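You operate a simulated robot arm through the tools that you are given. There is no shell and no other tool. Be economical: measure what you need, move in short steps, check, and stop when the job is done.

You are at the controls of a simulated robot arm. One attempt, no reset.

## Task
Shut the grey cabinet down, vent it and plug port 1.
Fine: red main handle shut, black pressure knob to 0, vent to zero, selector OFF, then the yellow plug in and latched, in that order.

The check looks at the end state, three seconds after you hand in, the way a careful person would. Anything else that was tipped, shoved, dropped, spilled or broken makes it a failure.

## Robot
A 7-joint arm with a two-finger parallel gripper, fixed in place. Base frame: the origin is at the foot of the arm, x ahead of it, y to its left, z up; the work surface is at about z = 860. Readings come in mm, rad, newtons and seconds.
With the tool pointing down near the work surface it reaches from about 240 to 680 mm from the base axis. Its first joint turns from -1.152 to 1.152 rad. Payload 2.4 kg.
The tool frame sits at the grasp point between the pads (the TCP): z along the fingers, y along the line on which they close. The tips reach 30 mm beyond it. The gripper opens to 94 mm. The fingers are 28 mm wide and 10 mm thick; the gripper's body (50 by 96 mm) begins 55 mm behind the TCP.
Orientation is told as [roll, pitch, yaw] about the base's x, y, z axes, in that order, counted from this pose: with the fingers straight down and closing along the base's y, the tool's x points along the base's -x, its y along +y and its z along -z.

## Interface
- The arm moves only by the tool apply_moves. Its arguments are lists of equal length, an entry for each row: "rotation": the turn, a rotation vector about the tool's x, y, z in rad, a list of three; "travel": the shift along the tool's x, y, z in mm, a list of three; "claw": the opening, from 0 (shut) to 1 (fully open). In form: {"rotation": [[wx, wy, wz], ...], "travel": [[tx, ty, tz], ...], "claw": [claw, ...]}. A call has 1 to 8 rows; each row shifts and turns the commanded pose from where the row before left it, along the tool's axes as they then stand. Each row takes 0.2 s and may step no farther than 50 mm and 0.15 rad from the row before; otherwise, or with a gripper value out of range, the whole call is refused. A pose out of reach is approached as far as the arm can. The call stops where the force on the tool passes 70 N (or 10 N more than at its start, if that is more) or the arm is blocked; 0.2 s more then pass. The fingers move at their own pace (about 153 mm/s each) and stop on an object; they squeeze with about 44 N. The grip force told is the motor's: it shows also when the fingers shut on nothing. Time passes only in rows, and 0.2 s behind the last, so rows that do not move let the fingers close. It gives the time, the measured TCP pose, the force on the tool (base axes), the opening and the grip force at its end, in the units of the frame above (readings bear some noise), with the torque about the TCP (base axes, N m) and any sound that the robot's microphone picked up.
- Cameras (640 x 400 px; columns grow to the right, rows downward): "scene" is fixed at [50.7, 458.7, 1437.7]; the picture's right is [-0.82, -0.57, 0.00], its down [-0.30, 0.44, -0.85] and it looks along [0.48, -0.70, -0.53] (base axes); focal length 281 px, centre (320, 200). "wrist" rides on the gripper at [76, 14, -102] in the tool frame; the picture's right is [-0.18, 0.98, 0.00], its down [-0.75, -0.14, -0.64] and it looks along [-0.63, -0.12, 0.77] (tool axes); focal length 243 px, centre (320, 200).
- camera(camera): a new picture of that camera. The clock stands still meanwhile.
- point_at(camera, pixels): for up to 12 pixels [column, row] of the newest picture of that camera ("zoom" is the newest enlarged one), the place [x, y, z] in the base frame of the surface seen there, good to about 2 mm, but the place of the scene camera against the robot may be out by one fixed shift of up to 25 mm in any direction. The clock stands still meanwhile.
- close_up(camera, box): a new picture of the part [left, top, right, bottom] of that camera's present view, enlarged. The clock stands still meanwhile.
- hand_in(): hands the job in; it is judged then, once.

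Go step by step. Measure first, check grasps and placings, and put right what went wrong. The budget is 80 turns and 54 pictures, counting those below and the enlarged ones. Unless the task says otherwise, let go and move clear before handing in, and close with one line.

The tools are called as name(argument=value, ...) on one line, values as JSON. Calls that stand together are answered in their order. apply_moves: Moves the arm, as the interface text tells. Its arguments: {"type":"object","properties":{"rotation":{"type":"array"},"travel":{"type":"array"},"claw":{"type":"array"}},"required":["rotation","travel","claw"]} The other tools are called the same way: camera (camera) takes a picture; point_at (camera, pixels) gives the place of the surface under pixels of a picture; close_up (camera, box) takes an enlarged picture of a part of a camera's view; hand_in () hands the job in.

At the start:

```text
clock: 0.0
tool_pos: [361.2, -47.1, 1203.0]
tcp_rot: [0.001, -0.001, 0.0]
wrist_force: [0.7, 0.2, -0.3]
wrist_torque: [0.0, -0.02, -0.01]
gripper_width: 94.0
grip_force: 0.0
```

scene: 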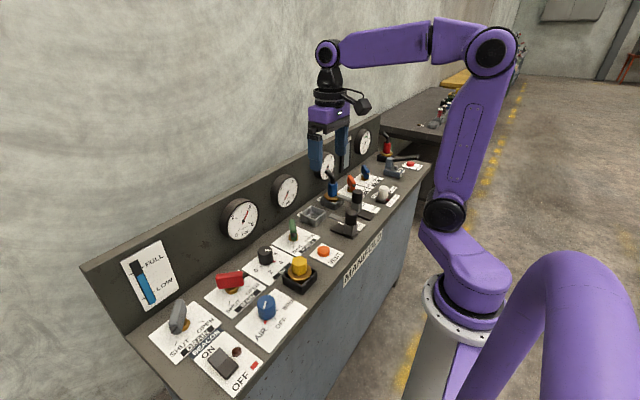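
wrist: 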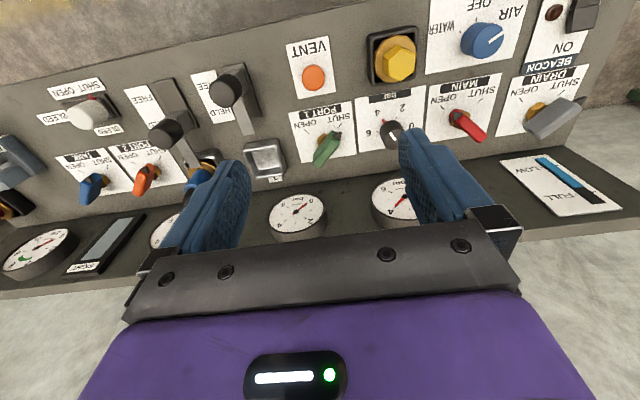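

The wrist view shows the console with the red MAIN handle (465,125), the knob (390,135), the VENT button (313,77), the AIR/OFF/WATER selector (482,40) and a yellow item (395,58). I'll enlarge these areas first.

close_up(camera="scene", box=[130, 180, 370, 400])

close_up(camera="scene", box=[290, 110, 450, 250])

close_up(camera="wrist", box=[280, 0, 640, 225])

close_up(camera="wrist", box=[0, 50, 300, 280])

```text
1.82 times, centred on (250, 290) of scene
```

zoom: 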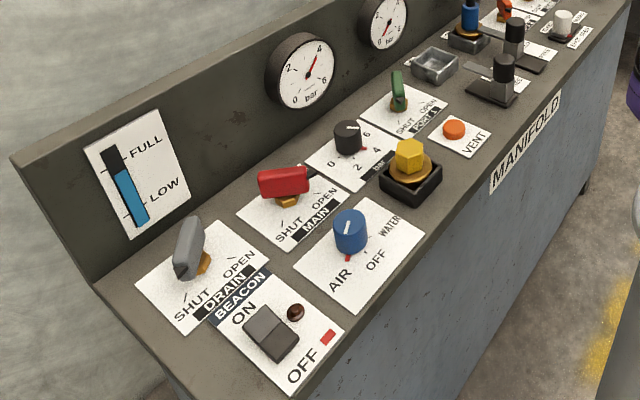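

```text
2.86 times, centred on (370, 180) of scene
```

zoom: 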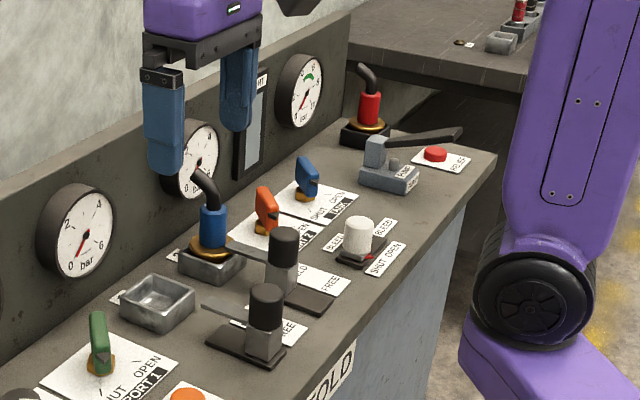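

```text
1.78 times, centred on (460, 112) of wrist
```

zoom: 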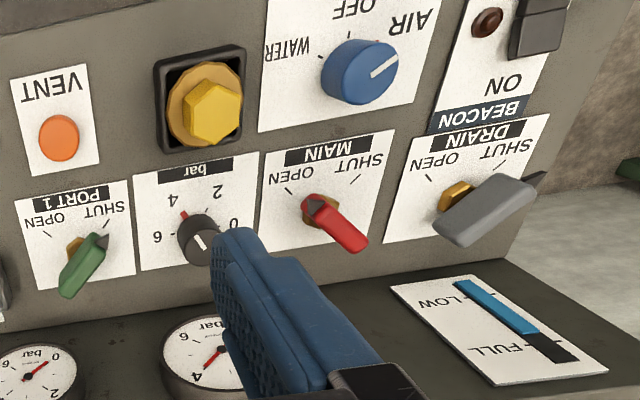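

```text
1.74 times, centred on (150, 165) of wrist
```

zoom: 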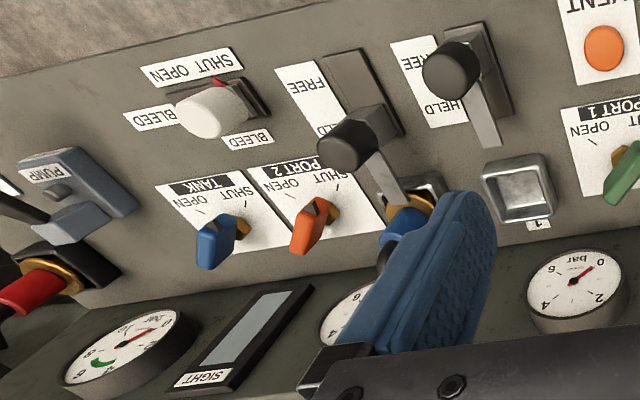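

The red MAIN points at OPEN and the selector at AIR, but the knob's pointer and the latch aren't clear. I'll take positions from the wrist picture.

camera(camera="wrist")

point_at(camera="wrist", pixels=[[458, 117], [480, 134], [390, 132], [313, 78], [482, 40], [397, 60], [327, 150], [266, 156], [230, 85], [248, 120], [355, 140], [168, 130]])

```text
47 pictures are left
```

wrist: 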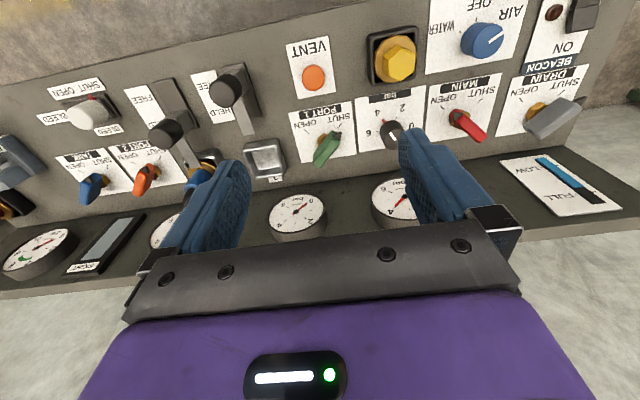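

```text
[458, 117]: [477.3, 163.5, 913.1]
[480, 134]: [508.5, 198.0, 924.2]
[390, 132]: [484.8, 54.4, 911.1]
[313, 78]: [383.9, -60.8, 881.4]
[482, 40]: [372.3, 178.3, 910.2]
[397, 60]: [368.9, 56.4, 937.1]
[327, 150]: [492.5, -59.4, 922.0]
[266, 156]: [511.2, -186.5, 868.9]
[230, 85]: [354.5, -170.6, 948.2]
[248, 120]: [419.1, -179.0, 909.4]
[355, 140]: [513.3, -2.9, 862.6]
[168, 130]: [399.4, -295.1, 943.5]
```

Panel surface is z≈862. I'll move closer to the left group (red handle, knob, selector) at a safe height to read the pointers.

apply_moves(rotation=[[0, 0, 0], [0, 0, 0], [0, 0, 0], [0, 0, 0], [0, 0, 0]], travel=[[8, 32, 32], [8, 32, 32], [8, 32, 32], [8, 32, 32], [8, 32, 32]], claw=[1, 1, 1, 1, 1])

camera(camera="wrist")

```text
clock: 1.2
tool_pos: [321.3, 114.5, 1041.3]
tcp_rot: [0.0, -0.001, -0.002]
wrist_force: [-1.2, 1.4, -0.4]
wrist_torque: [0.0, 0.05, 0.02]
gripper_width: 93.9
grip_force: 0.1
```

```text
46 pictures are left
```

wrist: 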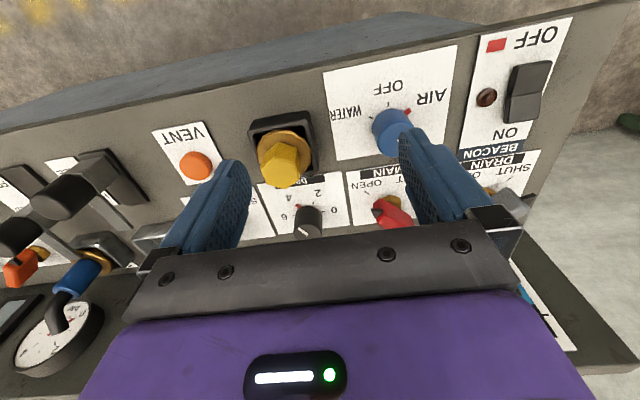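

close_up(camera="wrist", box=[230, 30, 470, 250])

```text
1.82 times, centred on (350, 140) of wrist
```

zoom: 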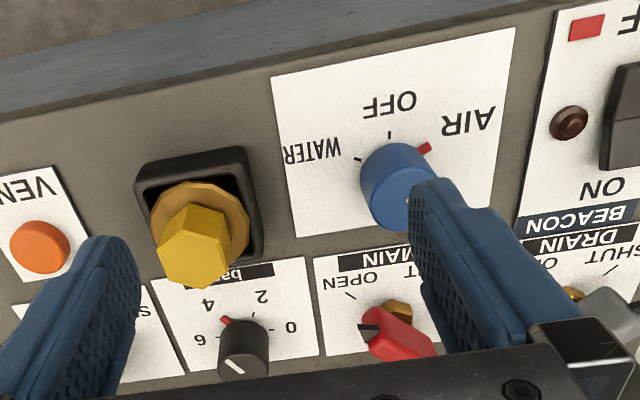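

Red marks are the pointers: selector at AIR (425,148 in zoom), knob near 4 (225,320). I'll measure ticks and tops.

point_at(camera="zoom", pixels=[[390, 134], [358, 158], [424, 149], [395, 180], [225, 320], [290, 326], [262, 297], [208, 304], [200, 338], [240, 365], [350, 295], [364, 330]])

point_at(camera="wrist", pixels=[[376, 212], [392, 204], [410, 223], [284, 170], [285, 140], [252, 130], [312, 118], [195, 165], [300, 232], [316, 228], [384, 130], [398, 128]])

```text
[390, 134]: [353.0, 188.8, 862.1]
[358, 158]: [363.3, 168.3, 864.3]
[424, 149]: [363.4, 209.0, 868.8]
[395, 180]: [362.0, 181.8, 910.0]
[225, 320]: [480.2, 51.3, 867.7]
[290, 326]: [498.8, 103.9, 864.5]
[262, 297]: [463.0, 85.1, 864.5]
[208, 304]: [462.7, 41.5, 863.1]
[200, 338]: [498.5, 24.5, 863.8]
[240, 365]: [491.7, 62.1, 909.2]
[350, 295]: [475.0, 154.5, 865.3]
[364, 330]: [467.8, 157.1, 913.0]
```

```text
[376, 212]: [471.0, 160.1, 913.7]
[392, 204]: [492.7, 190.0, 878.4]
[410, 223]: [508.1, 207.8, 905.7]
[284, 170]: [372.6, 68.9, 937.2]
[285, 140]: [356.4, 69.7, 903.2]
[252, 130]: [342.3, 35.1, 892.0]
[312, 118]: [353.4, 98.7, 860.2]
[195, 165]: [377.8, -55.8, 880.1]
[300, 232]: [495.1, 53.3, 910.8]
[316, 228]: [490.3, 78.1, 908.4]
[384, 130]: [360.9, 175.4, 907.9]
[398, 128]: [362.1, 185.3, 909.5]
```

Knob axis is about (496,64), pointer near 4.1 bar; the selector axis is around (380,182). I'll move above the red handle, turning the gripper 45° to straddle it.

apply_moves(rotation=[[0, 0, 0], [0, 0, 0], [0, 0, 0], [0, 0, 0], [0, 0, -0.15], [0, 0, -0.15], [0, 0, -0.15], [0, 0, -0.15]], travel=[[-40, 16.5, 5], [-40, 16.5, 5], [-40, 16.5, 5], [-40, 16.5, 5], [0, 0, 0], [0, 0, 0], [0, 0, 0], [0, 0, 0]], claw=[1, 1, 1, 1, 1, 1, 1, 1])

camera(camera="wrist")

camera(camera="scene")

```text
clock: 3.0
tool_pos: [479.8, 179.3, 1022.2]
tcp_rot: [-0.001, 0.0, 0.605]
wrist_force: [-0.7, -0.3, 0.6]
wrist_torque: [0.0, 0.0, -0.01]
gripper_width: 94.0
grip_force: 0.1
```

```text
44 pictures are left
```

wrist: 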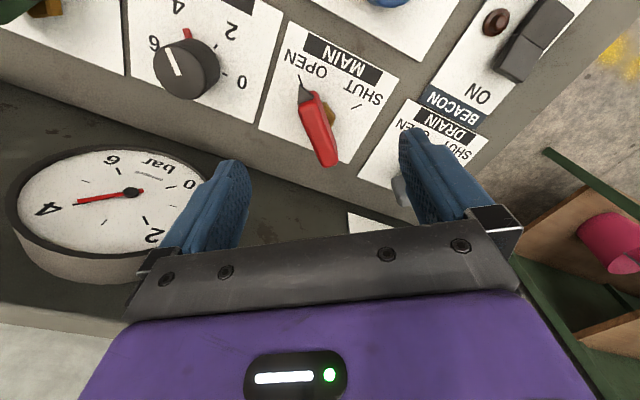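

```text
43 pictures are left
```

scene: 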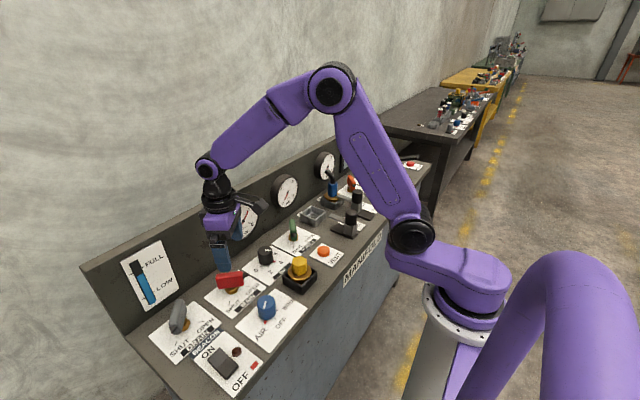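

The main gauge reads 4 and the red handle's dark tip (303,88) is on OPEN. Measuring the handle and back panel from here.

point_at(camera="wrist", pixels=[[303, 90], [310, 110], [318, 130], [328, 158], [310, 140], [330, 140], [331, 113], [357, 106], [192, 66], [175, 60], [130, 192], [200, 170]])

```text
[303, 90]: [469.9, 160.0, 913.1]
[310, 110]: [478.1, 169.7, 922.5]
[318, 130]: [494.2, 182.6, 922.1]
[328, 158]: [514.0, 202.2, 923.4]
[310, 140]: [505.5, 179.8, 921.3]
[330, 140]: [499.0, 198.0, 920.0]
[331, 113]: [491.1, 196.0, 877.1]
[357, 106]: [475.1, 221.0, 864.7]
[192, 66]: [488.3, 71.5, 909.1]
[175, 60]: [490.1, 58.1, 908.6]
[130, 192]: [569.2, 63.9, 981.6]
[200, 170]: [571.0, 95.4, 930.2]
```

Handle axis ≈ (498,187), bar ~18 wide, top z 922. Aligning and descending with jaws at half, then closing.

apply_moves(rotation=[[0, 0, -0.085], [0, 0, -0.085], [0, 0, 0], [0, 0, 0], [0, 0, 0]], travel=[[0, 0, 0], [0, 0, 0], [-18.5, -6.8, 0], [0, 0, 30], [0, 0, 30]], claw=[0.5, 0.5, 0.5, 0.5, 0.5])

camera(camera="wrist")

```text
clock: 4.2
tool_pos: [496.7, 188.5, 961.3]
tcp_rot: [0.001, 0.0, 0.769]
wrist_force: [-0.3, 0.8, -0.6]
wrist_torque: [-0.01, 0.0, 0.0]
gripper_width: 46.9
grip_force: 0.1
```

```text
42 pictures are left
```

wrist: 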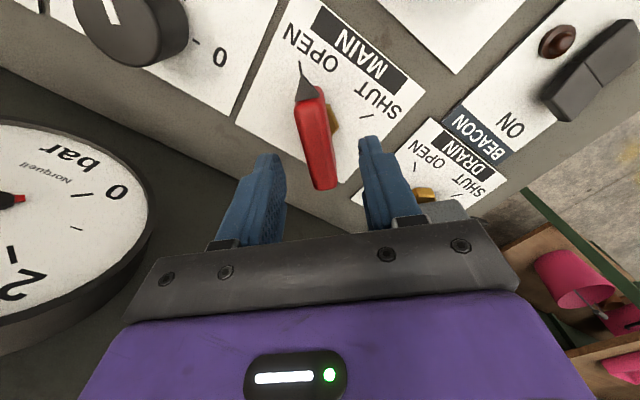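

The red bar lies between the fingers. Descending 31 mm and closing.

apply_moves(rotation=[[0, 0, 0], [0, 0, 0], [0, 0, 0], [0, 0, 0]], travel=[[0, 0, 16], [0, 0, 15], [0, 0, 0], [0, 0, 0]], claw=[0.5, 0.5, 0.1, 0.1])

camera(camera="wrist")

```text
clock: 5.2
tool_pos: [497.8, 185.1, 930.5]
tcp_rot: [-0.003, -0.003, 0.767]
wrist_force: [12.4, -13.2, -6.3]
wrist_torque: [0.38, -0.71, -0.02]
gripper_width: 18.6
grip_force: 44.8
```

```text
41 pictures are left
```

wrist: 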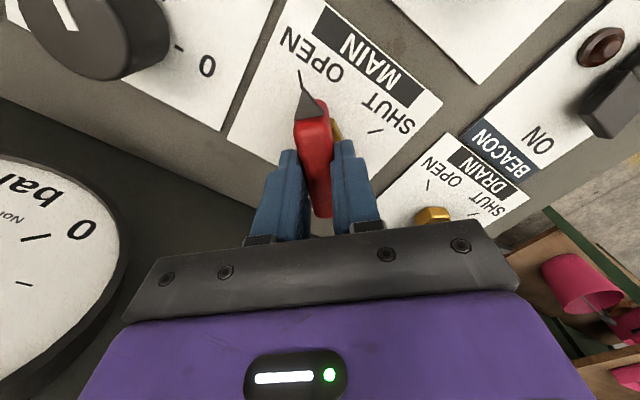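

Gripped at 18.6 mm with a slight sideways load. Relieving it 3 mm and starting to turn clockwise (tool +z).

apply_moves(rotation=[[0, 0, 0.1], [0, 0, 0.12], [0, 0, 0.12], [0, 0, 0.12]], travel=[[0, -3, 0], [0, 0, 0], [0, 0, 0], [0, 0, 0]], claw=[0.1, 0.1, 0.1, 0.1])

```text
clock: 6.2
tool_pos: [498.5, 187.1, 931.2]
tcp_rot: [0.0, 0.004, 0.312]
wrist_force: [4.4, 5.7, -16.1]
wrist_torque: [-0.44, 1.19, -0.01]
gripper_width: 18.7
grip_force: 44.5
```

Turning smoothly with low forces. Continuing to the SHUT tick.

apply_moves(rotation=[[0, 0, 0.14], [0, 0, 0.14], [0, 0, 0.14], [0, 0, 0.14], [0, 0, 0.14], [0, 0, 0.14], [0, 0, 0.14], [0, 0, 0.13]], travel=[[0, 0, 0], [0, 0, 0], [0, 0, 0], [0, 0, 0], [0, 0, 0], [0, 0, 0], [0, 0, 0], [0, 0, 0]], claw=[0.1, 0.1, 0.1, 0.1, 0.1, 0.1, 0.1, 0.1])

camera(camera="wrist")

```text
clock: 8.0
tool_pos: [498.7, 189.0, 931.0]
tcp_rot: [0.0, 0.004, -0.794]
wrist_force: [-9.9, 26.7, -26.4]
wrist_torque: [0.95, 0.72, 0.63]
gripper_width: 19.1
grip_force: 44.9
```

```text
40 pictures are left
```

wrist: 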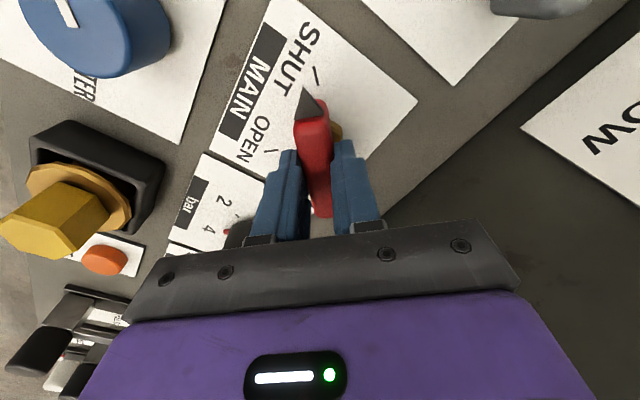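

Tip is near the SHUT tick but perhaps a few degrees short; nudging further toward the stop.

apply_moves(rotation=[[0, 0, 0.08], [0, 0, 0.06], [0, 0, 0]], travel=[[0, 0, 0], [0, 0, 0], [0, 0, 0]], claw=[0.1, 0.1, 0.1])

camera(camera="wrist")

```text
clock: 8.8
tool_pos: [499.1, 188.7, 932.2]
tcp_rot: [0.001, -0.003, -0.933]
wrist_force: [-5.5, 21.1, -27.0]
wrist_torque: [-0.06, -0.43, 1.62]
gripper_width: 22.5
grip_force: 45.1
```

```text
39 pictures are left
```

wrist: 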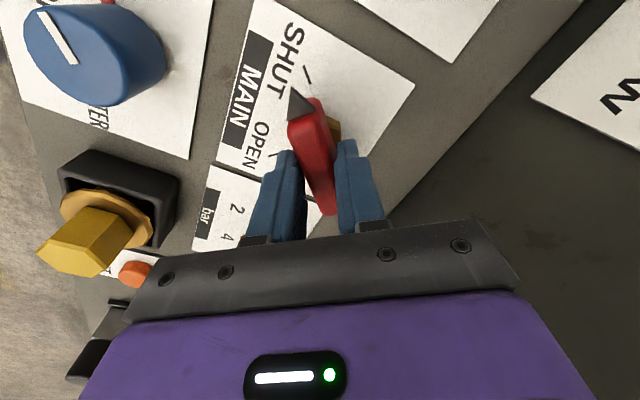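

It is against the stop (torque 1.6, jaws spread). Releasing, lifting and unwinding towards yaw 0.

apply_moves(rotation=[[0, 0, -0.08], [0, 0, 0], [0, 0, 0], [0, 0, 0], [0, 0, -0.14], [0, 0, -0.14], [0, 0, -0.14], [0, 0, -0.14]], travel=[[0, 0, 0], [0, 0, 0], [0, 0, -40], [0, 0, -45], [0, 0, 0], [0, 0, 0], [0, 0, 0], [0, 0, 0]], claw=[0.5, 0.5, 0.5, 0.5, 0.5, 0.5, 0.5, 0.5])

camera(camera="wrist")

```text
clock: 10.6
tool_pos: [500.0, 184.9, 1016.3]
tcp_rot: [-0.001, 0.001, -0.296]
wrist_force: [0.2, 0.4, -0.5]
wrist_torque: [0.04, -0.02, -0.02]
gripper_width: 47.0
grip_force: 0.1
```

```text
38 pictures are left
```

wrist: 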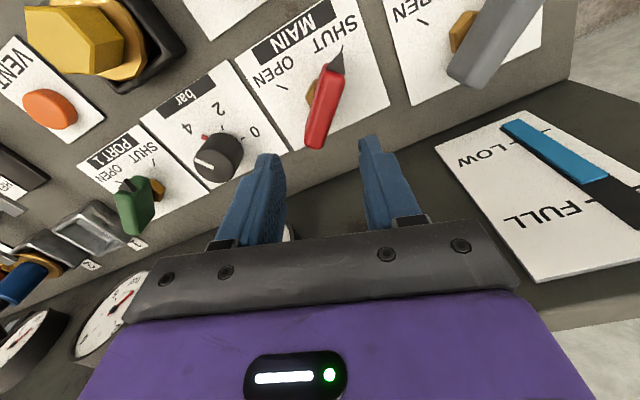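

MAIN is on SHUT (tip at 340,60). Moving over the black knob and pre-turning counter-clockwise.

apply_moves(rotation=[[0, 0, 0], [0, 0, 0], [0, 0, 0], [0, 0, -0.15], [0, 0, -0.15], [0, 0, -0.15], [0, 0, -0.15], [0, 0, -0.15]], travel=[[-10.5, -39, 0], [-10.5, -39, 0], [-10.5, -39, 0], [0, 0, 0], [0, 0, 0], [0, 0, 0], [0, 0, 0], [0, 0, 0]], claw=[0.6, 0.6, 0.6, 0.6, 0.6, 0.6, 0.6, 0.6])

camera(camera="wrist")

```text
clock: 12.4
tool_pos: [495.8, 64.7, 1016.4]
tcp_rot: [0.0, -0.001, 0.453]
wrist_force: [0.5, -0.9, -0.6]
wrist_torque: [-0.01, 0.02, -0.01]
gripper_width: 56.4
grip_force: 0.1
```

```text
37 pictures are left
```

wrist: 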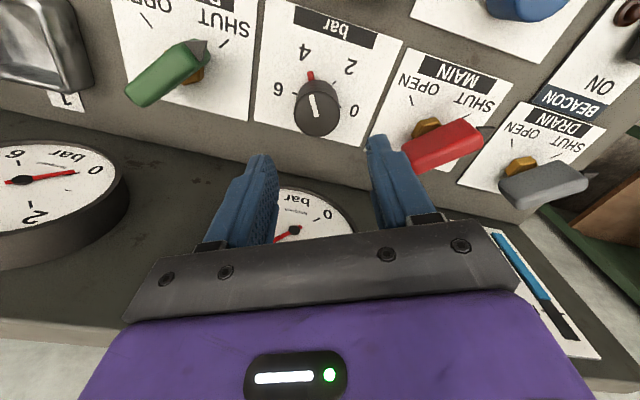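

Port 1 green valve is already SHUT. Measuring the knob's edges precisely.

point_at(camera="wrist", pixels=[[314, 104], [296, 104], [335, 102], [314, 84], [318, 118], [326, 135], [310, 74], [353, 108], [349, 70], [303, 56], [278, 88]])

close_up(camera="wrist", box=[240, 30, 400, 250])

```text
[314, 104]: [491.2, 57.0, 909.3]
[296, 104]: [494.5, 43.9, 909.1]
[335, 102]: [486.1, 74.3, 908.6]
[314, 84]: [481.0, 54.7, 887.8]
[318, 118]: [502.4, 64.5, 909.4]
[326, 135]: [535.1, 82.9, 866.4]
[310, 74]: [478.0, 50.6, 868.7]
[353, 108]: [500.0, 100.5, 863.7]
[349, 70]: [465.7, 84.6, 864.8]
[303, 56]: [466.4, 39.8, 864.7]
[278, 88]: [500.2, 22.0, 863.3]
```

```text
1.82 times, centred on (320, 140) of wrist
```

zoom: 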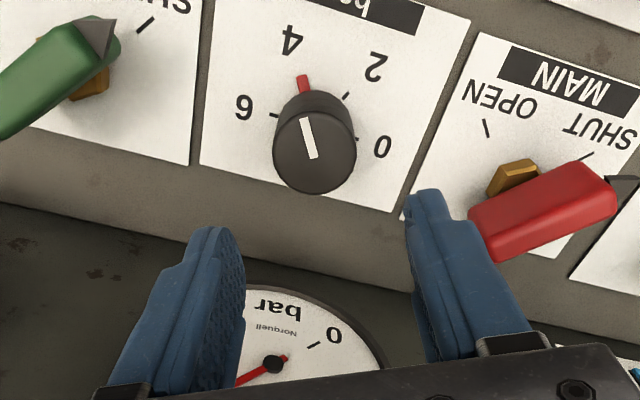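

Knob axis ≈ (498,62), top z 909, ~35 mm across. Finishing the pre-turn and descending to it.

apply_moves(rotation=[[0, 0, -0.13], [0, 0, -0.13], [0, 0, -0.13], [0, 0, -0.13], [0, 0, -0.13], [0, 0, 0], [0, 0, 0]], travel=[[0, 0, 0], [0, 0, 0], [0, 0, 0], [0, 0, 0], [0, 0, 0], [1.4, -3.2, 30], [0, 0, 30]], claw=[0.65, 0.65, 0.65, 0.65, 0.65, 0.65, 0.65])

camera(camera="wrist")

```text
clock: 14.0
tool_pos: [499.4, 62.4, 957.3]
tcp_rot: [0.0, 0.001, 1.1]
wrist_force: [-0.7, 0.5, -0.1]
wrist_torque: [0.03, 0.02, 0.01]
gripper_width: 61.2
grip_force: 0.0
```

```text
35 pictures are left
```

wrist: 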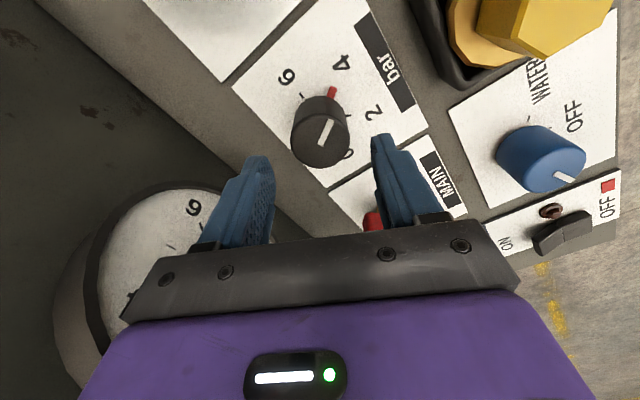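

Knob is centred between the fingers. Descending to grasp.

apply_moves(rotation=[[0, 0, 0], [0, 0, 0], [0, 0, 0], [0, 0, 0]], travel=[[0, 0, 21], [0, 0, 21], [0, 0, 0], [0, 0, 0]], claw=[0.65, 0.65, 0.2, 0.2])

```text
clock: 15.0
tool_pos: [499.1, 62.5, 915.0]
tcp_rot: [0.001, 0.0, 1.1]
wrist_force: [-5.4, 1.8, 8.2]
wrist_torque: [-0.4, -0.16, -0.01]
gripper_width: 41.4
grip_force: 44.9
```

Gripped at 41 mm with low force. Turning clockwise.

apply_moves(rotation=[[0, 0, 0.14], [0, 0, 0.14], [0, 0, 0.14], [0, 0, 0.14], [0, 0, 0.14], [0, 0, 0.14], [0, 0, 0.14], [0, 0, 0.14]], travel=[[0, 0, 0], [0, 0, 0], [0, 0, 0], [0, 0, 0], [0, 0, 0], [0, 0, 0], [0, 0, 0], [0, 0, 0]], claw=[0.2, 0.2, 0.2, 0.2, 0.2, 0.2, 0.2, 0.2])

camera(camera="wrist")

```text
clock: 16.8
tool_pos: [499.2, 63.2, 915.2]
tcp_rot: [0.0, -0.004, -0.021]
wrist_force: [14.1, 17.6, -6.3]
wrist_torque: [-0.38, -1.34, 0.03]
gripper_width: 41.4
grip_force: 45.3
```

```text
34 pictures are left
```

wrist: 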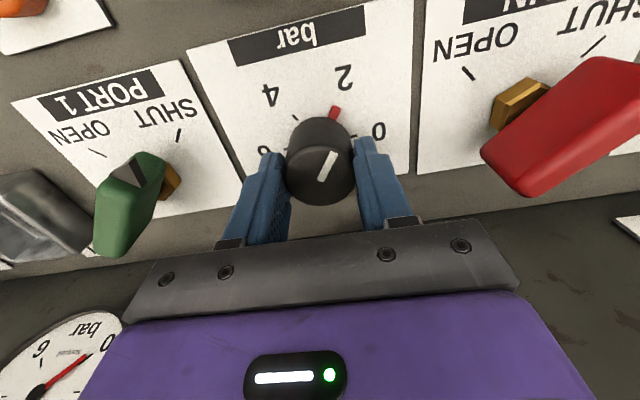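

Pointer is now on the 2 side (334,112), as expected. Continuing to 0.

apply_moves(rotation=[[0, 0, 0.14], [0, 0, 0.14], [0, 0, 0.14], [0, 0, 0.14], [0, 0, 0.14], [0, 0, 0.14], [0, 0, 0.14]], travel=[[0, 0, 0], [0, 0, 0], [0, 0, 0], [0, 0, 0], [0, 0, 0], [0, 0, 0], [0, 0, 0]], claw=[0.2, 0.2, 0.2, 0.2, 0.2, 0.2, 0.2])

camera(camera="wrist")

```text
clock: 18.4
tool_pos: [499.4, 62.9, 914.9]
tcp_rot: [0.006, -0.003, -0.999]
wrist_force: [12.9, 24.5, 15.5]
wrist_torque: [-0.03, -0.41, 0.39]
gripper_width: 41.8
grip_force: 45.3
```

```text
33 pictures are left
```

wrist: 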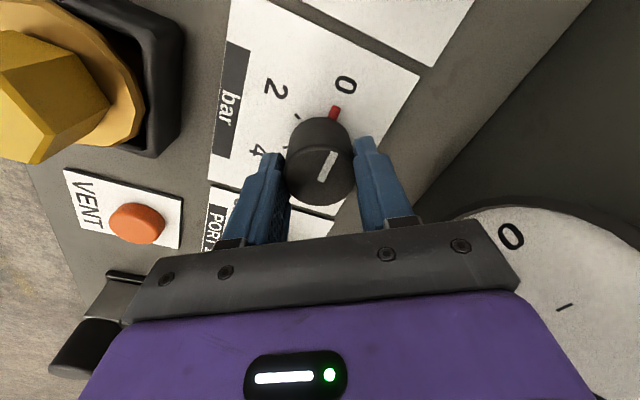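

Pointer is at 0 (333,112), with torque rising. Nudging to the stop, then releasing and lifting.

apply_moves(rotation=[[0, 0, 0.1], [0, 0, 0.08], [0, 0, 0]], travel=[[0, 0, 0], [0, 0, 0], [0, 0, 0]], claw=[0.2, 0.2, 0.2])

apply_moves(rotation=[[0, 0, 0], [0, 0, 0], [0, 0, 0], [0, 0, 0], [0, 0, -0.14], [0, 0, -0.14], [0, 0, -0.14], [0, 0, -0.14]], travel=[[0, 0, 0], [0, 0, 0], [0, 0, -40], [0, 0, -45], [0, 0, 0], [0, 0, 0], [0, 0, 0], [0, 0, 0]], claw=[0.65, 0.65, 0.65, 0.65, 0.65, 0.65, 0.65, 0.65])

camera(camera="wrist")

```text
clock: 19.2
tool_pos: [499.3, 62.4, 914.8]
tcp_rot: [0.004, -0.001, -1.179]
wrist_force: [22.5, 24.9, -8.8]
wrist_torque: [-0.15, 0.12, 0.61]
gripper_width: 41.6
grip_force: 44.9
```

```text
clock: 21.0
tool_pos: [499.4, 60.9, 999.8]
tcp_rot: [0.001, 0.001, -0.615]
wrist_force: [-0.1, -0.3, -0.6]
wrist_torque: [0.01, -0.01, 0.0]
gripper_width: 61.2
grip_force: 0.1
```

```text
32 pictures are left
```

wrist: 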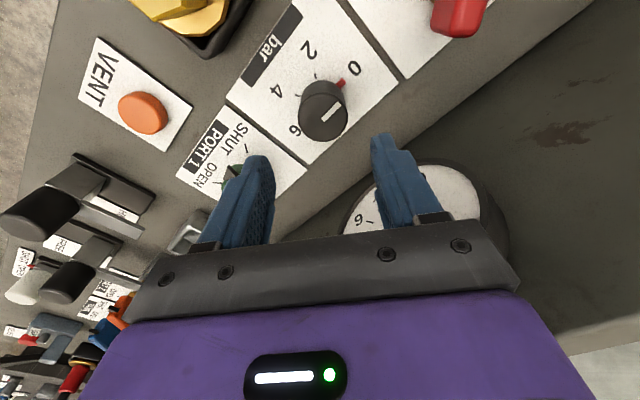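

Checking the pointer's angle against the 0 label.

point_at(camera="wrist", pixels=[[341, 83], [354, 68], [309, 50], [275, 91], [295, 130], [324, 104]])

close_up(camera="wrist", box=[230, 10, 410, 170])

```text
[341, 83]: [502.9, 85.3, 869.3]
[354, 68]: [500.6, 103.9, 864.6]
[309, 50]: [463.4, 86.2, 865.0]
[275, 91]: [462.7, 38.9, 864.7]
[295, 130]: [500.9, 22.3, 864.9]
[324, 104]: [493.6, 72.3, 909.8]
```

```text
2.50 times, centred on (320, 90) of wrist
```

zoom: 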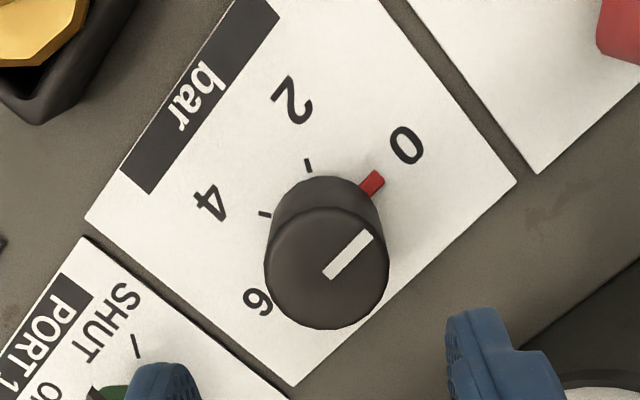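

The 0 tick is hidden under the pointer; I'll check the tick spacing to be sure.

point_at(camera="zoom", pixels=[[308, 161], [308, 168], [261, 213], [269, 215], [376, 178], [366, 188], [380, 190], [366, 177], [328, 270], [327, 328], [266, 262], [388, 262]])

```text
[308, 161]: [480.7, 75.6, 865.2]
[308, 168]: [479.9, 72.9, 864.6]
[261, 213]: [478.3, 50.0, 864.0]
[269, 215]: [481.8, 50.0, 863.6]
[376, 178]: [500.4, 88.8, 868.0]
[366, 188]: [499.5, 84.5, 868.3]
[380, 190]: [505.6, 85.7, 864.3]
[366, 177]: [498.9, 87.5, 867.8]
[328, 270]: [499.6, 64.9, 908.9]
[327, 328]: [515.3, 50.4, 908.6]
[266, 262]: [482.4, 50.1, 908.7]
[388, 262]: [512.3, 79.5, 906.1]
```

Pointer is at 0 within a couple of degrees. Next: the vent button; unwinding to yaw 0 and moving above it with jaws shut.

point_at(camera="wrist", pixels=[[142, 112], [125, 108], [160, 112], [142, 98], [142, 126]])

apply_moves(rotation=[[0, 0, -0.123], [0, 0, -0.123], [0, 0, -0.123], [0, 0, -0.123], [0, 0, -0.123], [0, 0, 0], [0, 0, 0], [0, 0, 0]], travel=[[0, 0, 0], [0, 0, 0], [0, 0, 0], [0, 0, 0], [0, 0, 0], [34, -34, 0], [34, -34, 0], [34, -34, 0]], claw=[0.0, 0, 0, 0, 0, 0, 0, 0])

camera(camera="wrist")

camera(camera="scene")

```text
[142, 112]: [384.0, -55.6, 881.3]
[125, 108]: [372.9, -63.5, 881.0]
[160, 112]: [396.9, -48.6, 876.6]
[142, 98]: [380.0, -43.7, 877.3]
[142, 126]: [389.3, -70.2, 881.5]
```

```text
clock: 22.8
tool_pos: [392.9, -43.8, 1001.7]
tcp_rot: [0.0, 0.0, -0.003]
wrist_force: [-0.2, -1.1, 0.8]
wrist_torque: [0.0, 0.02, 0.02]
gripper_width: 0.1
grip_force: 33.2
```

```text
30 pictures are left
```

wrist: 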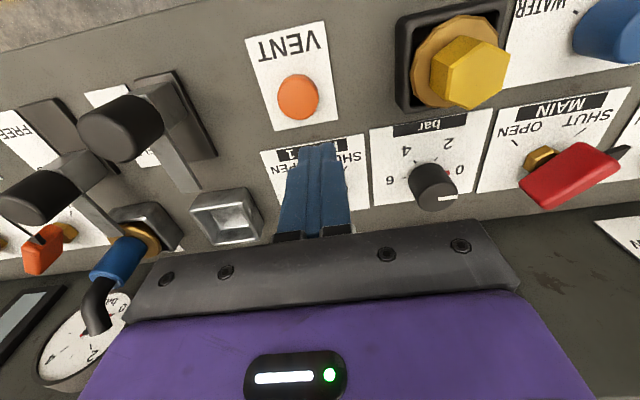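

```text
29 pictures are left
```

scene: 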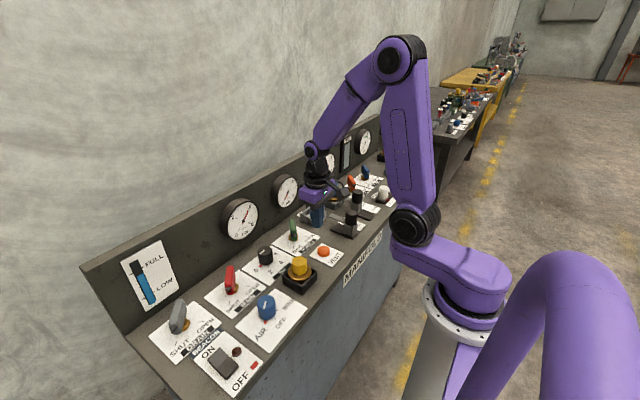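

point_at(camera="wrist", pixels=[[298, 95], [282, 95], [314, 95], [298, 80], [298, 108], [226, 218], [200, 210], [255, 205], [235, 195], [225, 240], [180, 160], [195, 190]])

close_up(camera="scene", box=[200, 160, 320, 260])

```text
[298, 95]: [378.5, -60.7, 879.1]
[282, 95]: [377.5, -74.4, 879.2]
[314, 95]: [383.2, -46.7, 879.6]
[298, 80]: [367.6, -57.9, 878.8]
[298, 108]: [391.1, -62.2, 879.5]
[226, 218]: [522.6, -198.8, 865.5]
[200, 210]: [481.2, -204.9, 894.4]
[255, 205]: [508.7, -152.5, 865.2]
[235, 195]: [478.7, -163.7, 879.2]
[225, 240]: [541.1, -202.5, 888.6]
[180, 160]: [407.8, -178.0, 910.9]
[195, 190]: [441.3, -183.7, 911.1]
```

```text
4.00 times, centred on (260, 210) of scene
```

zoom: 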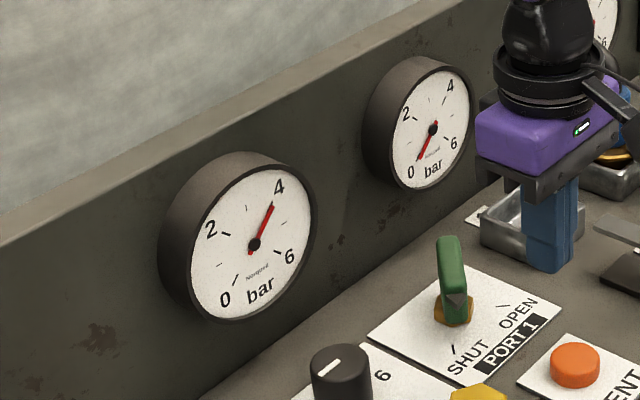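

Main gauge reads ~4.2; port 1 gauge 0. Button centre ≈ (380,-60), top 880. Lowering the shut fingertips onto it.

apply_moves(rotation=[[0, 0, 0], [0, 0, 0], [0, 0, 0], [0, 0, 0]], travel=[[12, -16, 30], [0, 0, 30], [0, 0, 25], [0, 0, 6]], claw=[0, 0, 0, 0])

camera(camera="wrist")

```text
clock: 23.8
tool_pos: [382.4, -57.1, 911.3]
tcp_rot: [-0.001, 0.0, -0.005]
wrist_force: [0.0, -0.7, 0.5]
wrist_torque: [0.06, 0.02, 0.01]
gripper_width: 0.0
grip_force: 33.1
```

```text
27 pictures are left
```

wrist: 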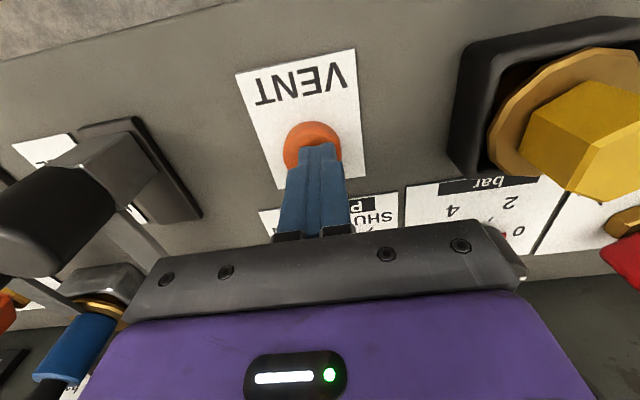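

Fingertips are just over the button. Pressing in small steps and holding.

apply_moves(rotation=[[0, 0, 0], [0, 0, 0], [0, 0, 0], [0, 0, 0], [0, 0, 0]], travel=[[2, -2, 3], [0, 0, 3], [0, 0, 3], [0, 0, 2], [0, 0, 0]], claw=[0, 0, 0, 0, 0])

close_up(camera="scene", box=[200, 160, 350, 280])

```text
clock: 25.0
tool_pos: [381.2, -58.7, 899.7]
tcp_rot: [-0.001, 0.0, -0.003]
wrist_force: [-6.5, -2.7, 23.9]
wrist_torque: [-0.12, 0.19, -0.02]
gripper_width: 0.1
grip_force: 33.2
heard: click
```

```text
3.33 times, centred on (275, 220) of scene
```

zoom: 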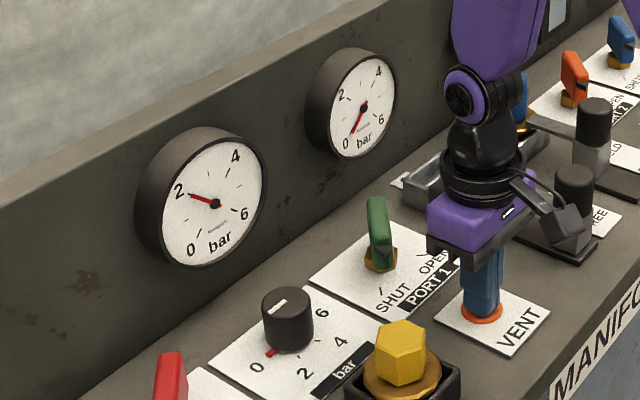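

Click heard and the main gauge has fallen to 2. Holding the button down.

apply_moves(rotation=[[0, 0, 0], [0, 0, 0], [0, 0, 0], [0, 0, 0], [0, 0, 0], [0, 0, 0], [0, 0, 0], [0, 0, 0]], travel=[[0, 0, 0], [0, 0, 0], [0, 0, 0], [0, 0, 0], [0, 0, 0], [0, 0, 0], [0, 0, 0], [0, 0, 0]], claw=[0, 0, 0, 0, 0, 0, 0, 0])

apply_moves(rotation=[[0, 0, 0], [0, 0, 0], [0, 0, 0], [0, 0, 0], [0, 0, 0], [0, 0, 0], [0, 0, 0], [0, 0, 0]], travel=[[0, 0, 0], [0, 0, 0], [0, 0, 0], [0, 0, 0], [0, 0, 0], [0, 0, 0], [0, 0, 0], [0, 0, 0]], claw=[0, 0, 0, 0, 0, 0, 0, 0])

close_up(camera="scene", box=[200, 160, 350, 280])

```text
clock: 26.8
tool_pos: [380.3, -58.9, 898.2]
tcp_rot: [0.0, 0.0, -0.006]
wrist_force: [-8.1, -4.7, 24.3]
wrist_torque: [-0.14, 0.24, -0.01]
gripper_width: 0.0
grip_force: 32.7
```

```text
clock: 28.6
tool_pos: [381.5, -57.7, 899.5]
tcp_rot: [0.0, 0.0, -0.006]
wrist_force: [-6.0, -3.3, 24.0]
wrist_torque: [-0.08, 0.22, 0.0]
gripper_width: 0.0
grip_force: 33.0
```

```text
3.33 times, centred on (275, 220) of scene
```

zoom: 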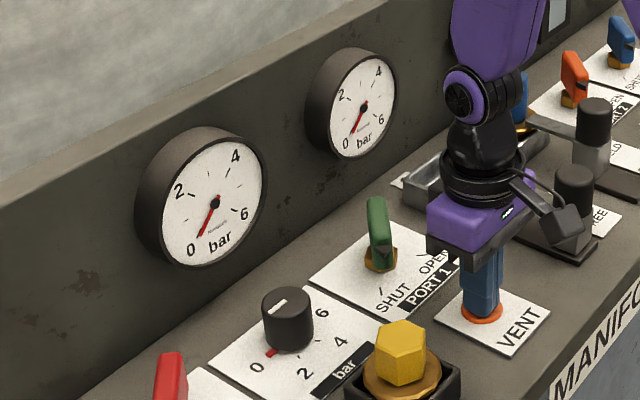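

Main gauge is at 0. Holding slightly longer, then lifting and moving above the blue selector.

apply_moves(rotation=[[0, 0, 0], [0, 0, 0], [0, 0, 0], [0, 0, 0], [0, 0, 0], [0, 0, 0], [0, 0, 0]], travel=[[0, 0, 0], [0, 0, 0], [0, 0, 0], [0, 0, 0], [0, 0, 0], [0, 0, -50], [0, 0, -50]], claw=[0, 0, 0, 0, 0, 0, 0])

apply_moves(rotation=[[0, 0, 0], [0, 0, 0], [0, 0, 0], [0, 0, 0], [0, 0, 0], [0, 0, 0]], travel=[[0, 41, -5], [0, 41, -5], [0, 41, 0], [0, 41, 0], [0, 41, 0], [3, 41, 0]], claw=[0, 0, 0, 0, 0.65, 0.65])

camera(camera="wrist")

close_up(camera="scene", box=[200, 160, 440, 280])

```text
clock: 30.2
tool_pos: [378.0, -57.6, 1000.5]
tcp_rot: [0.0, 0.0, -0.003]
wrist_force: [0.0, -1.1, 0.4]
wrist_torque: [-0.01, -0.01, -0.01]
gripper_width: 0.0
grip_force: 33.6
```

```text
clock: 31.6
tool_pos: [378.8, 189.4, 1008.6]
tcp_rot: [-0.001, 0.0, -0.005]
wrist_force: [0.2, -0.3, 0.6]
wrist_torque: [-0.01, 0.0, -0.02]
gripper_width: 61.3
grip_force: 0.1
```

```text
24 pictures are left
```

wrist: 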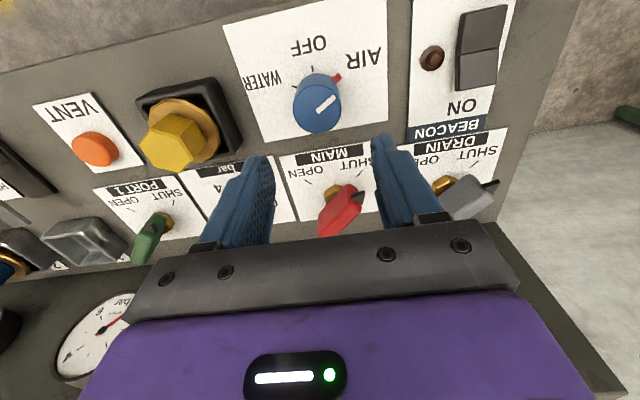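

```text
2.67 times, centred on (320, 220) of scene
```

zoom: 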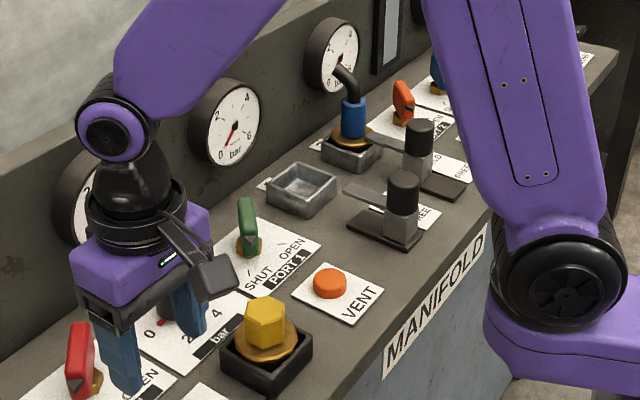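

Over the selector. Measuring its edges and marks.

point_at(camera="wrist", pixels=[[295, 108], [341, 98], [318, 90], [318, 128], [318, 105], [312, 69], [336, 78], [291, 85], [318, 45], [175, 140], [180, 105]])

```text
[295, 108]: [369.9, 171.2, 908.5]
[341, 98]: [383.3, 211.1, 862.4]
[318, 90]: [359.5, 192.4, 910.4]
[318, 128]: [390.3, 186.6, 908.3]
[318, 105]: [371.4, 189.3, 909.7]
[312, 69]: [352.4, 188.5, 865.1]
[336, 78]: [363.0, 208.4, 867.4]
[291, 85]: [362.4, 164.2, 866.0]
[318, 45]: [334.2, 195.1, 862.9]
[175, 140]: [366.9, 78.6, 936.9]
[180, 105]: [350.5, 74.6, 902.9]
```

apply_moves(rotation=[[0, 0, 0.15], [0, 0, 0.15], [0, 0, 0.15], [0, 0, 0], [0, 0, 0], [0, 0, 0], [0, 0, 0], [0, 0, 0]], travel=[[0, 0, 0], [0, 0, 0], [0, 0, 0], [1.4, -1.8, 31], [0, 0, 31], [0, 0, 31], [0, 0, 0], [0, 0, 0]], claw=[0.65, 0.65, 0.65, 0.65, 0.65, 0.65, 0.2, 0.2])

```text
clock: 33.4
tool_pos: [376.5, 184.9, 914.7]
tcp_rot: [-0.002, 0.004, -0.455]
wrist_force: [-11.3, -17.4, 20.0]
wrist_torque: [0.13, 0.09, 0.18]
gripper_width: 41.5
grip_force: 45.3
```

Gripped with a small lateral bias; correcting and turning counter-clockwise ~53°.

apply_moves(rotation=[[0, 0, 0], [0, 0, -0.13], [0, 0, -0.13], [0, 0, -0.13], [0, 0, -0.13], [0, 0, -0.13], [0, 0, -0.13], [0, 0, -0.1]], travel=[[0, -3, 0], [0, 0, 0], [0, 0, 0], [0, 0, 0], [0, 0, 0], [0, 0, 0], [0, 0, 0], [0, 0, 0]], claw=[0.2, 0.2, 0.2, 0.2, 0.2, 0.2, 0.2, 0.2])

camera(camera="wrist")

```text
clock: 35.2
tool_pos: [378.2, 188.7, 914.0]
tcp_rot: [0.0, -0.007, 0.435]
wrist_force: [-2.6, 41.1, 7.4]
wrist_torque: [0.84, 0.13, -0.09]
gripper_width: 41.3
grip_force: 45.2
```

```text
22 pictures are left
```

wrist: 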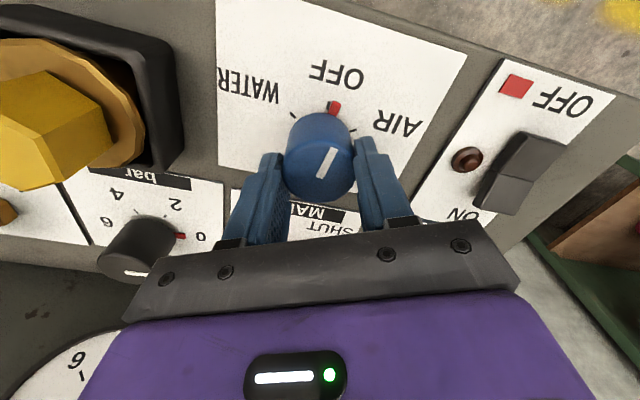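

Pointer (335,107) is just short of the OFF tick (330,100). A touch more, then release and lift.

apply_moves(rotation=[[0, 0, -0.07], [0, 0, 0], [0, 0, 0], [0, 0, 0], [0, 0, 0], [0, 0, 0], [0, 0, 0]], travel=[[0, 0, 0], [0, 0, 0], [0, 0, 0], [0, 0, 0], [0, 0, -45], [0, 0, -45], [0, 0, 0]], claw=[0.2, 0.2, 0.65, 0.65, 0.65, 0.65, 0.65])

camera(camera="wrist")

```text
clock: 36.8
tool_pos: [378.0, 182.9, 1005.9]
tcp_rot: [0.0, -0.001, 0.495]
wrist_force: [0.2, 0.3, -0.3]
wrist_torque: [-0.01, -0.03, -0.03]
gripper_width: 60.9
grip_force: 0.1
```

```text
21 pictures are left
```

wrist: 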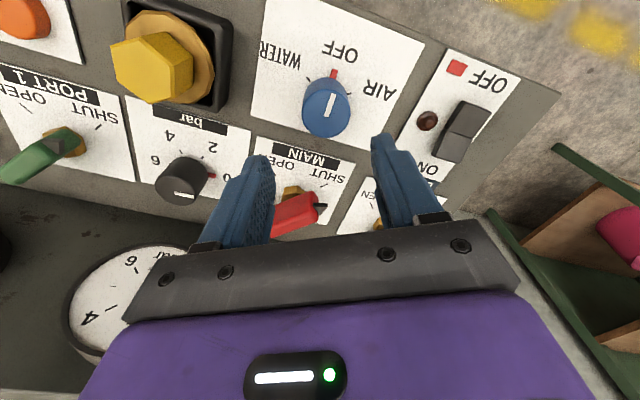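

close_up(camera="wrist", box=[250, 20, 410, 140])

point_at(camera="wrist", pixels=[[334, 74], [168, 67], [140, 55], [190, 65], [165, 45], [165, 90], [205, 65], [130, 40], [226, 60], [180, 35]])

```text
3.33 times, centred on (330, 80) of wrist
```

zoom: 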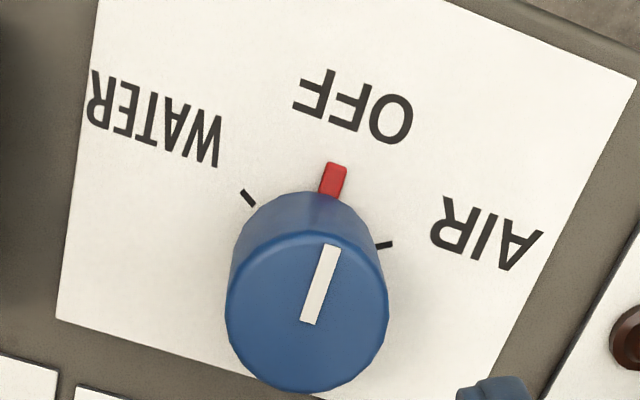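

```text
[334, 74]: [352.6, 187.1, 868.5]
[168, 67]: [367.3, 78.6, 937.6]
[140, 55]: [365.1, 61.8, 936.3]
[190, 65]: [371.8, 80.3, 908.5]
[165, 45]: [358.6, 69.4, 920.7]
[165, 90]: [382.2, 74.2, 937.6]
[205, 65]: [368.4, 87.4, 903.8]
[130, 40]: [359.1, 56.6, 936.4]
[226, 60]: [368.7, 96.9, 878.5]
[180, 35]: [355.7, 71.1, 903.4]
```

Selector is at OFF. Now I'll go look at port 1 and its latch, before fetching the yellow plug.

apply_moves(rotation=[[0, 0, 0.125], [0, 0, 0.125], [0, 0, 0.125], [0, 0, 0.12], [0, 0, 0], [0, 0, 0], [0, 0, 0]], travel=[[0, 0, -10], [0, 0, -10], [0, 0, -10], [0, 0, -5], [0, -48, 0], [0, -48, 0], [0, -48, 0]], claw=[0.65, 0.65, 0.65, 0.65, 1, 1, 1])

apply_moves(rotation=[[0, 0, 0], [0, 0, 0], [0, 0, 0], [0, 0, 0], [0, 0, 0]], travel=[[0, -44, 0], [0, -44, 0], [0, -44, 0], [0, -44, 0], [0, -44, 0]], claw=[1, 1, 1, 1, 1])

camera(camera="wrist")

```text
clock: 38.4
tool_pos: [377.8, 40.6, 1038.7]
tcp_rot: [0.0, 0.0, 0.001]
wrist_force: [-0.8, -0.1, 0.4]
wrist_torque: [0.01, -0.02, 0.04]
gripper_width: 94.0
grip_force: 0.1
```

```text
clock: 39.6
tool_pos: [375.0, -181.0, 1041.6]
tcp_rot: [-0.001, 0.0, 0.002]
wrist_force: [-0.2, 0.6, 1.8]
wrist_torque: [0.0, 0.01, -0.03]
gripper_width: 93.6
grip_force: 0.0
```

```text
19 pictures are left
```

wrist: 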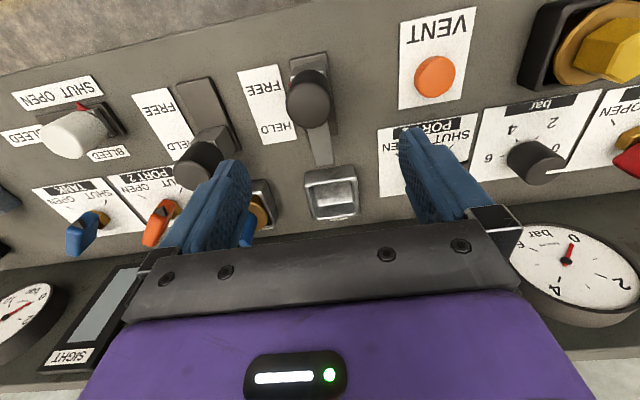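

close_up(camera="wrist", box=[240, 40, 420, 240])

point_at(camera="wrist", pixels=[[306, 172], [352, 168], [356, 200], [312, 206], [330, 188], [330, 217], [312, 90], [322, 155], [316, 130], [322, 160]])

```text
2.00 times, centred on (330, 140) of wrist
```

zoom: 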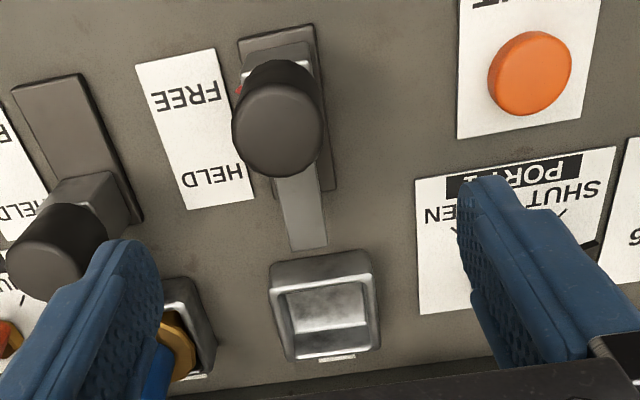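

```text
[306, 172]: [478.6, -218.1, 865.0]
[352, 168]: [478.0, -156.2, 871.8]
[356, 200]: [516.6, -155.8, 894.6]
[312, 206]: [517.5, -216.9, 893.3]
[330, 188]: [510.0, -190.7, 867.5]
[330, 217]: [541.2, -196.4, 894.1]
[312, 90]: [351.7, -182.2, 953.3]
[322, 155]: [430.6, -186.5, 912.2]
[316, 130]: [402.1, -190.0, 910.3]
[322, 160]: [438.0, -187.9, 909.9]
```

point_at(camera="zoom", pixels=[[273, 268], [366, 255], [376, 343], [292, 354], [280, 310], [372, 300], [332, 352], [318, 260], [325, 310], [325, 335], [290, 225], [308, 246]])

```text
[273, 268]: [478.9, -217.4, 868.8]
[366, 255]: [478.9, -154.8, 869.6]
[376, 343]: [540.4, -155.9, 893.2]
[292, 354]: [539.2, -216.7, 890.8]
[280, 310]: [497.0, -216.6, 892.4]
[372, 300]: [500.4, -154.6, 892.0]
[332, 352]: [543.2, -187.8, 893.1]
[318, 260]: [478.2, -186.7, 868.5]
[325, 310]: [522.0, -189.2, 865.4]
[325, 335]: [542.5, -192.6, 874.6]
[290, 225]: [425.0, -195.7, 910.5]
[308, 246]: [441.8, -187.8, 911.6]
```

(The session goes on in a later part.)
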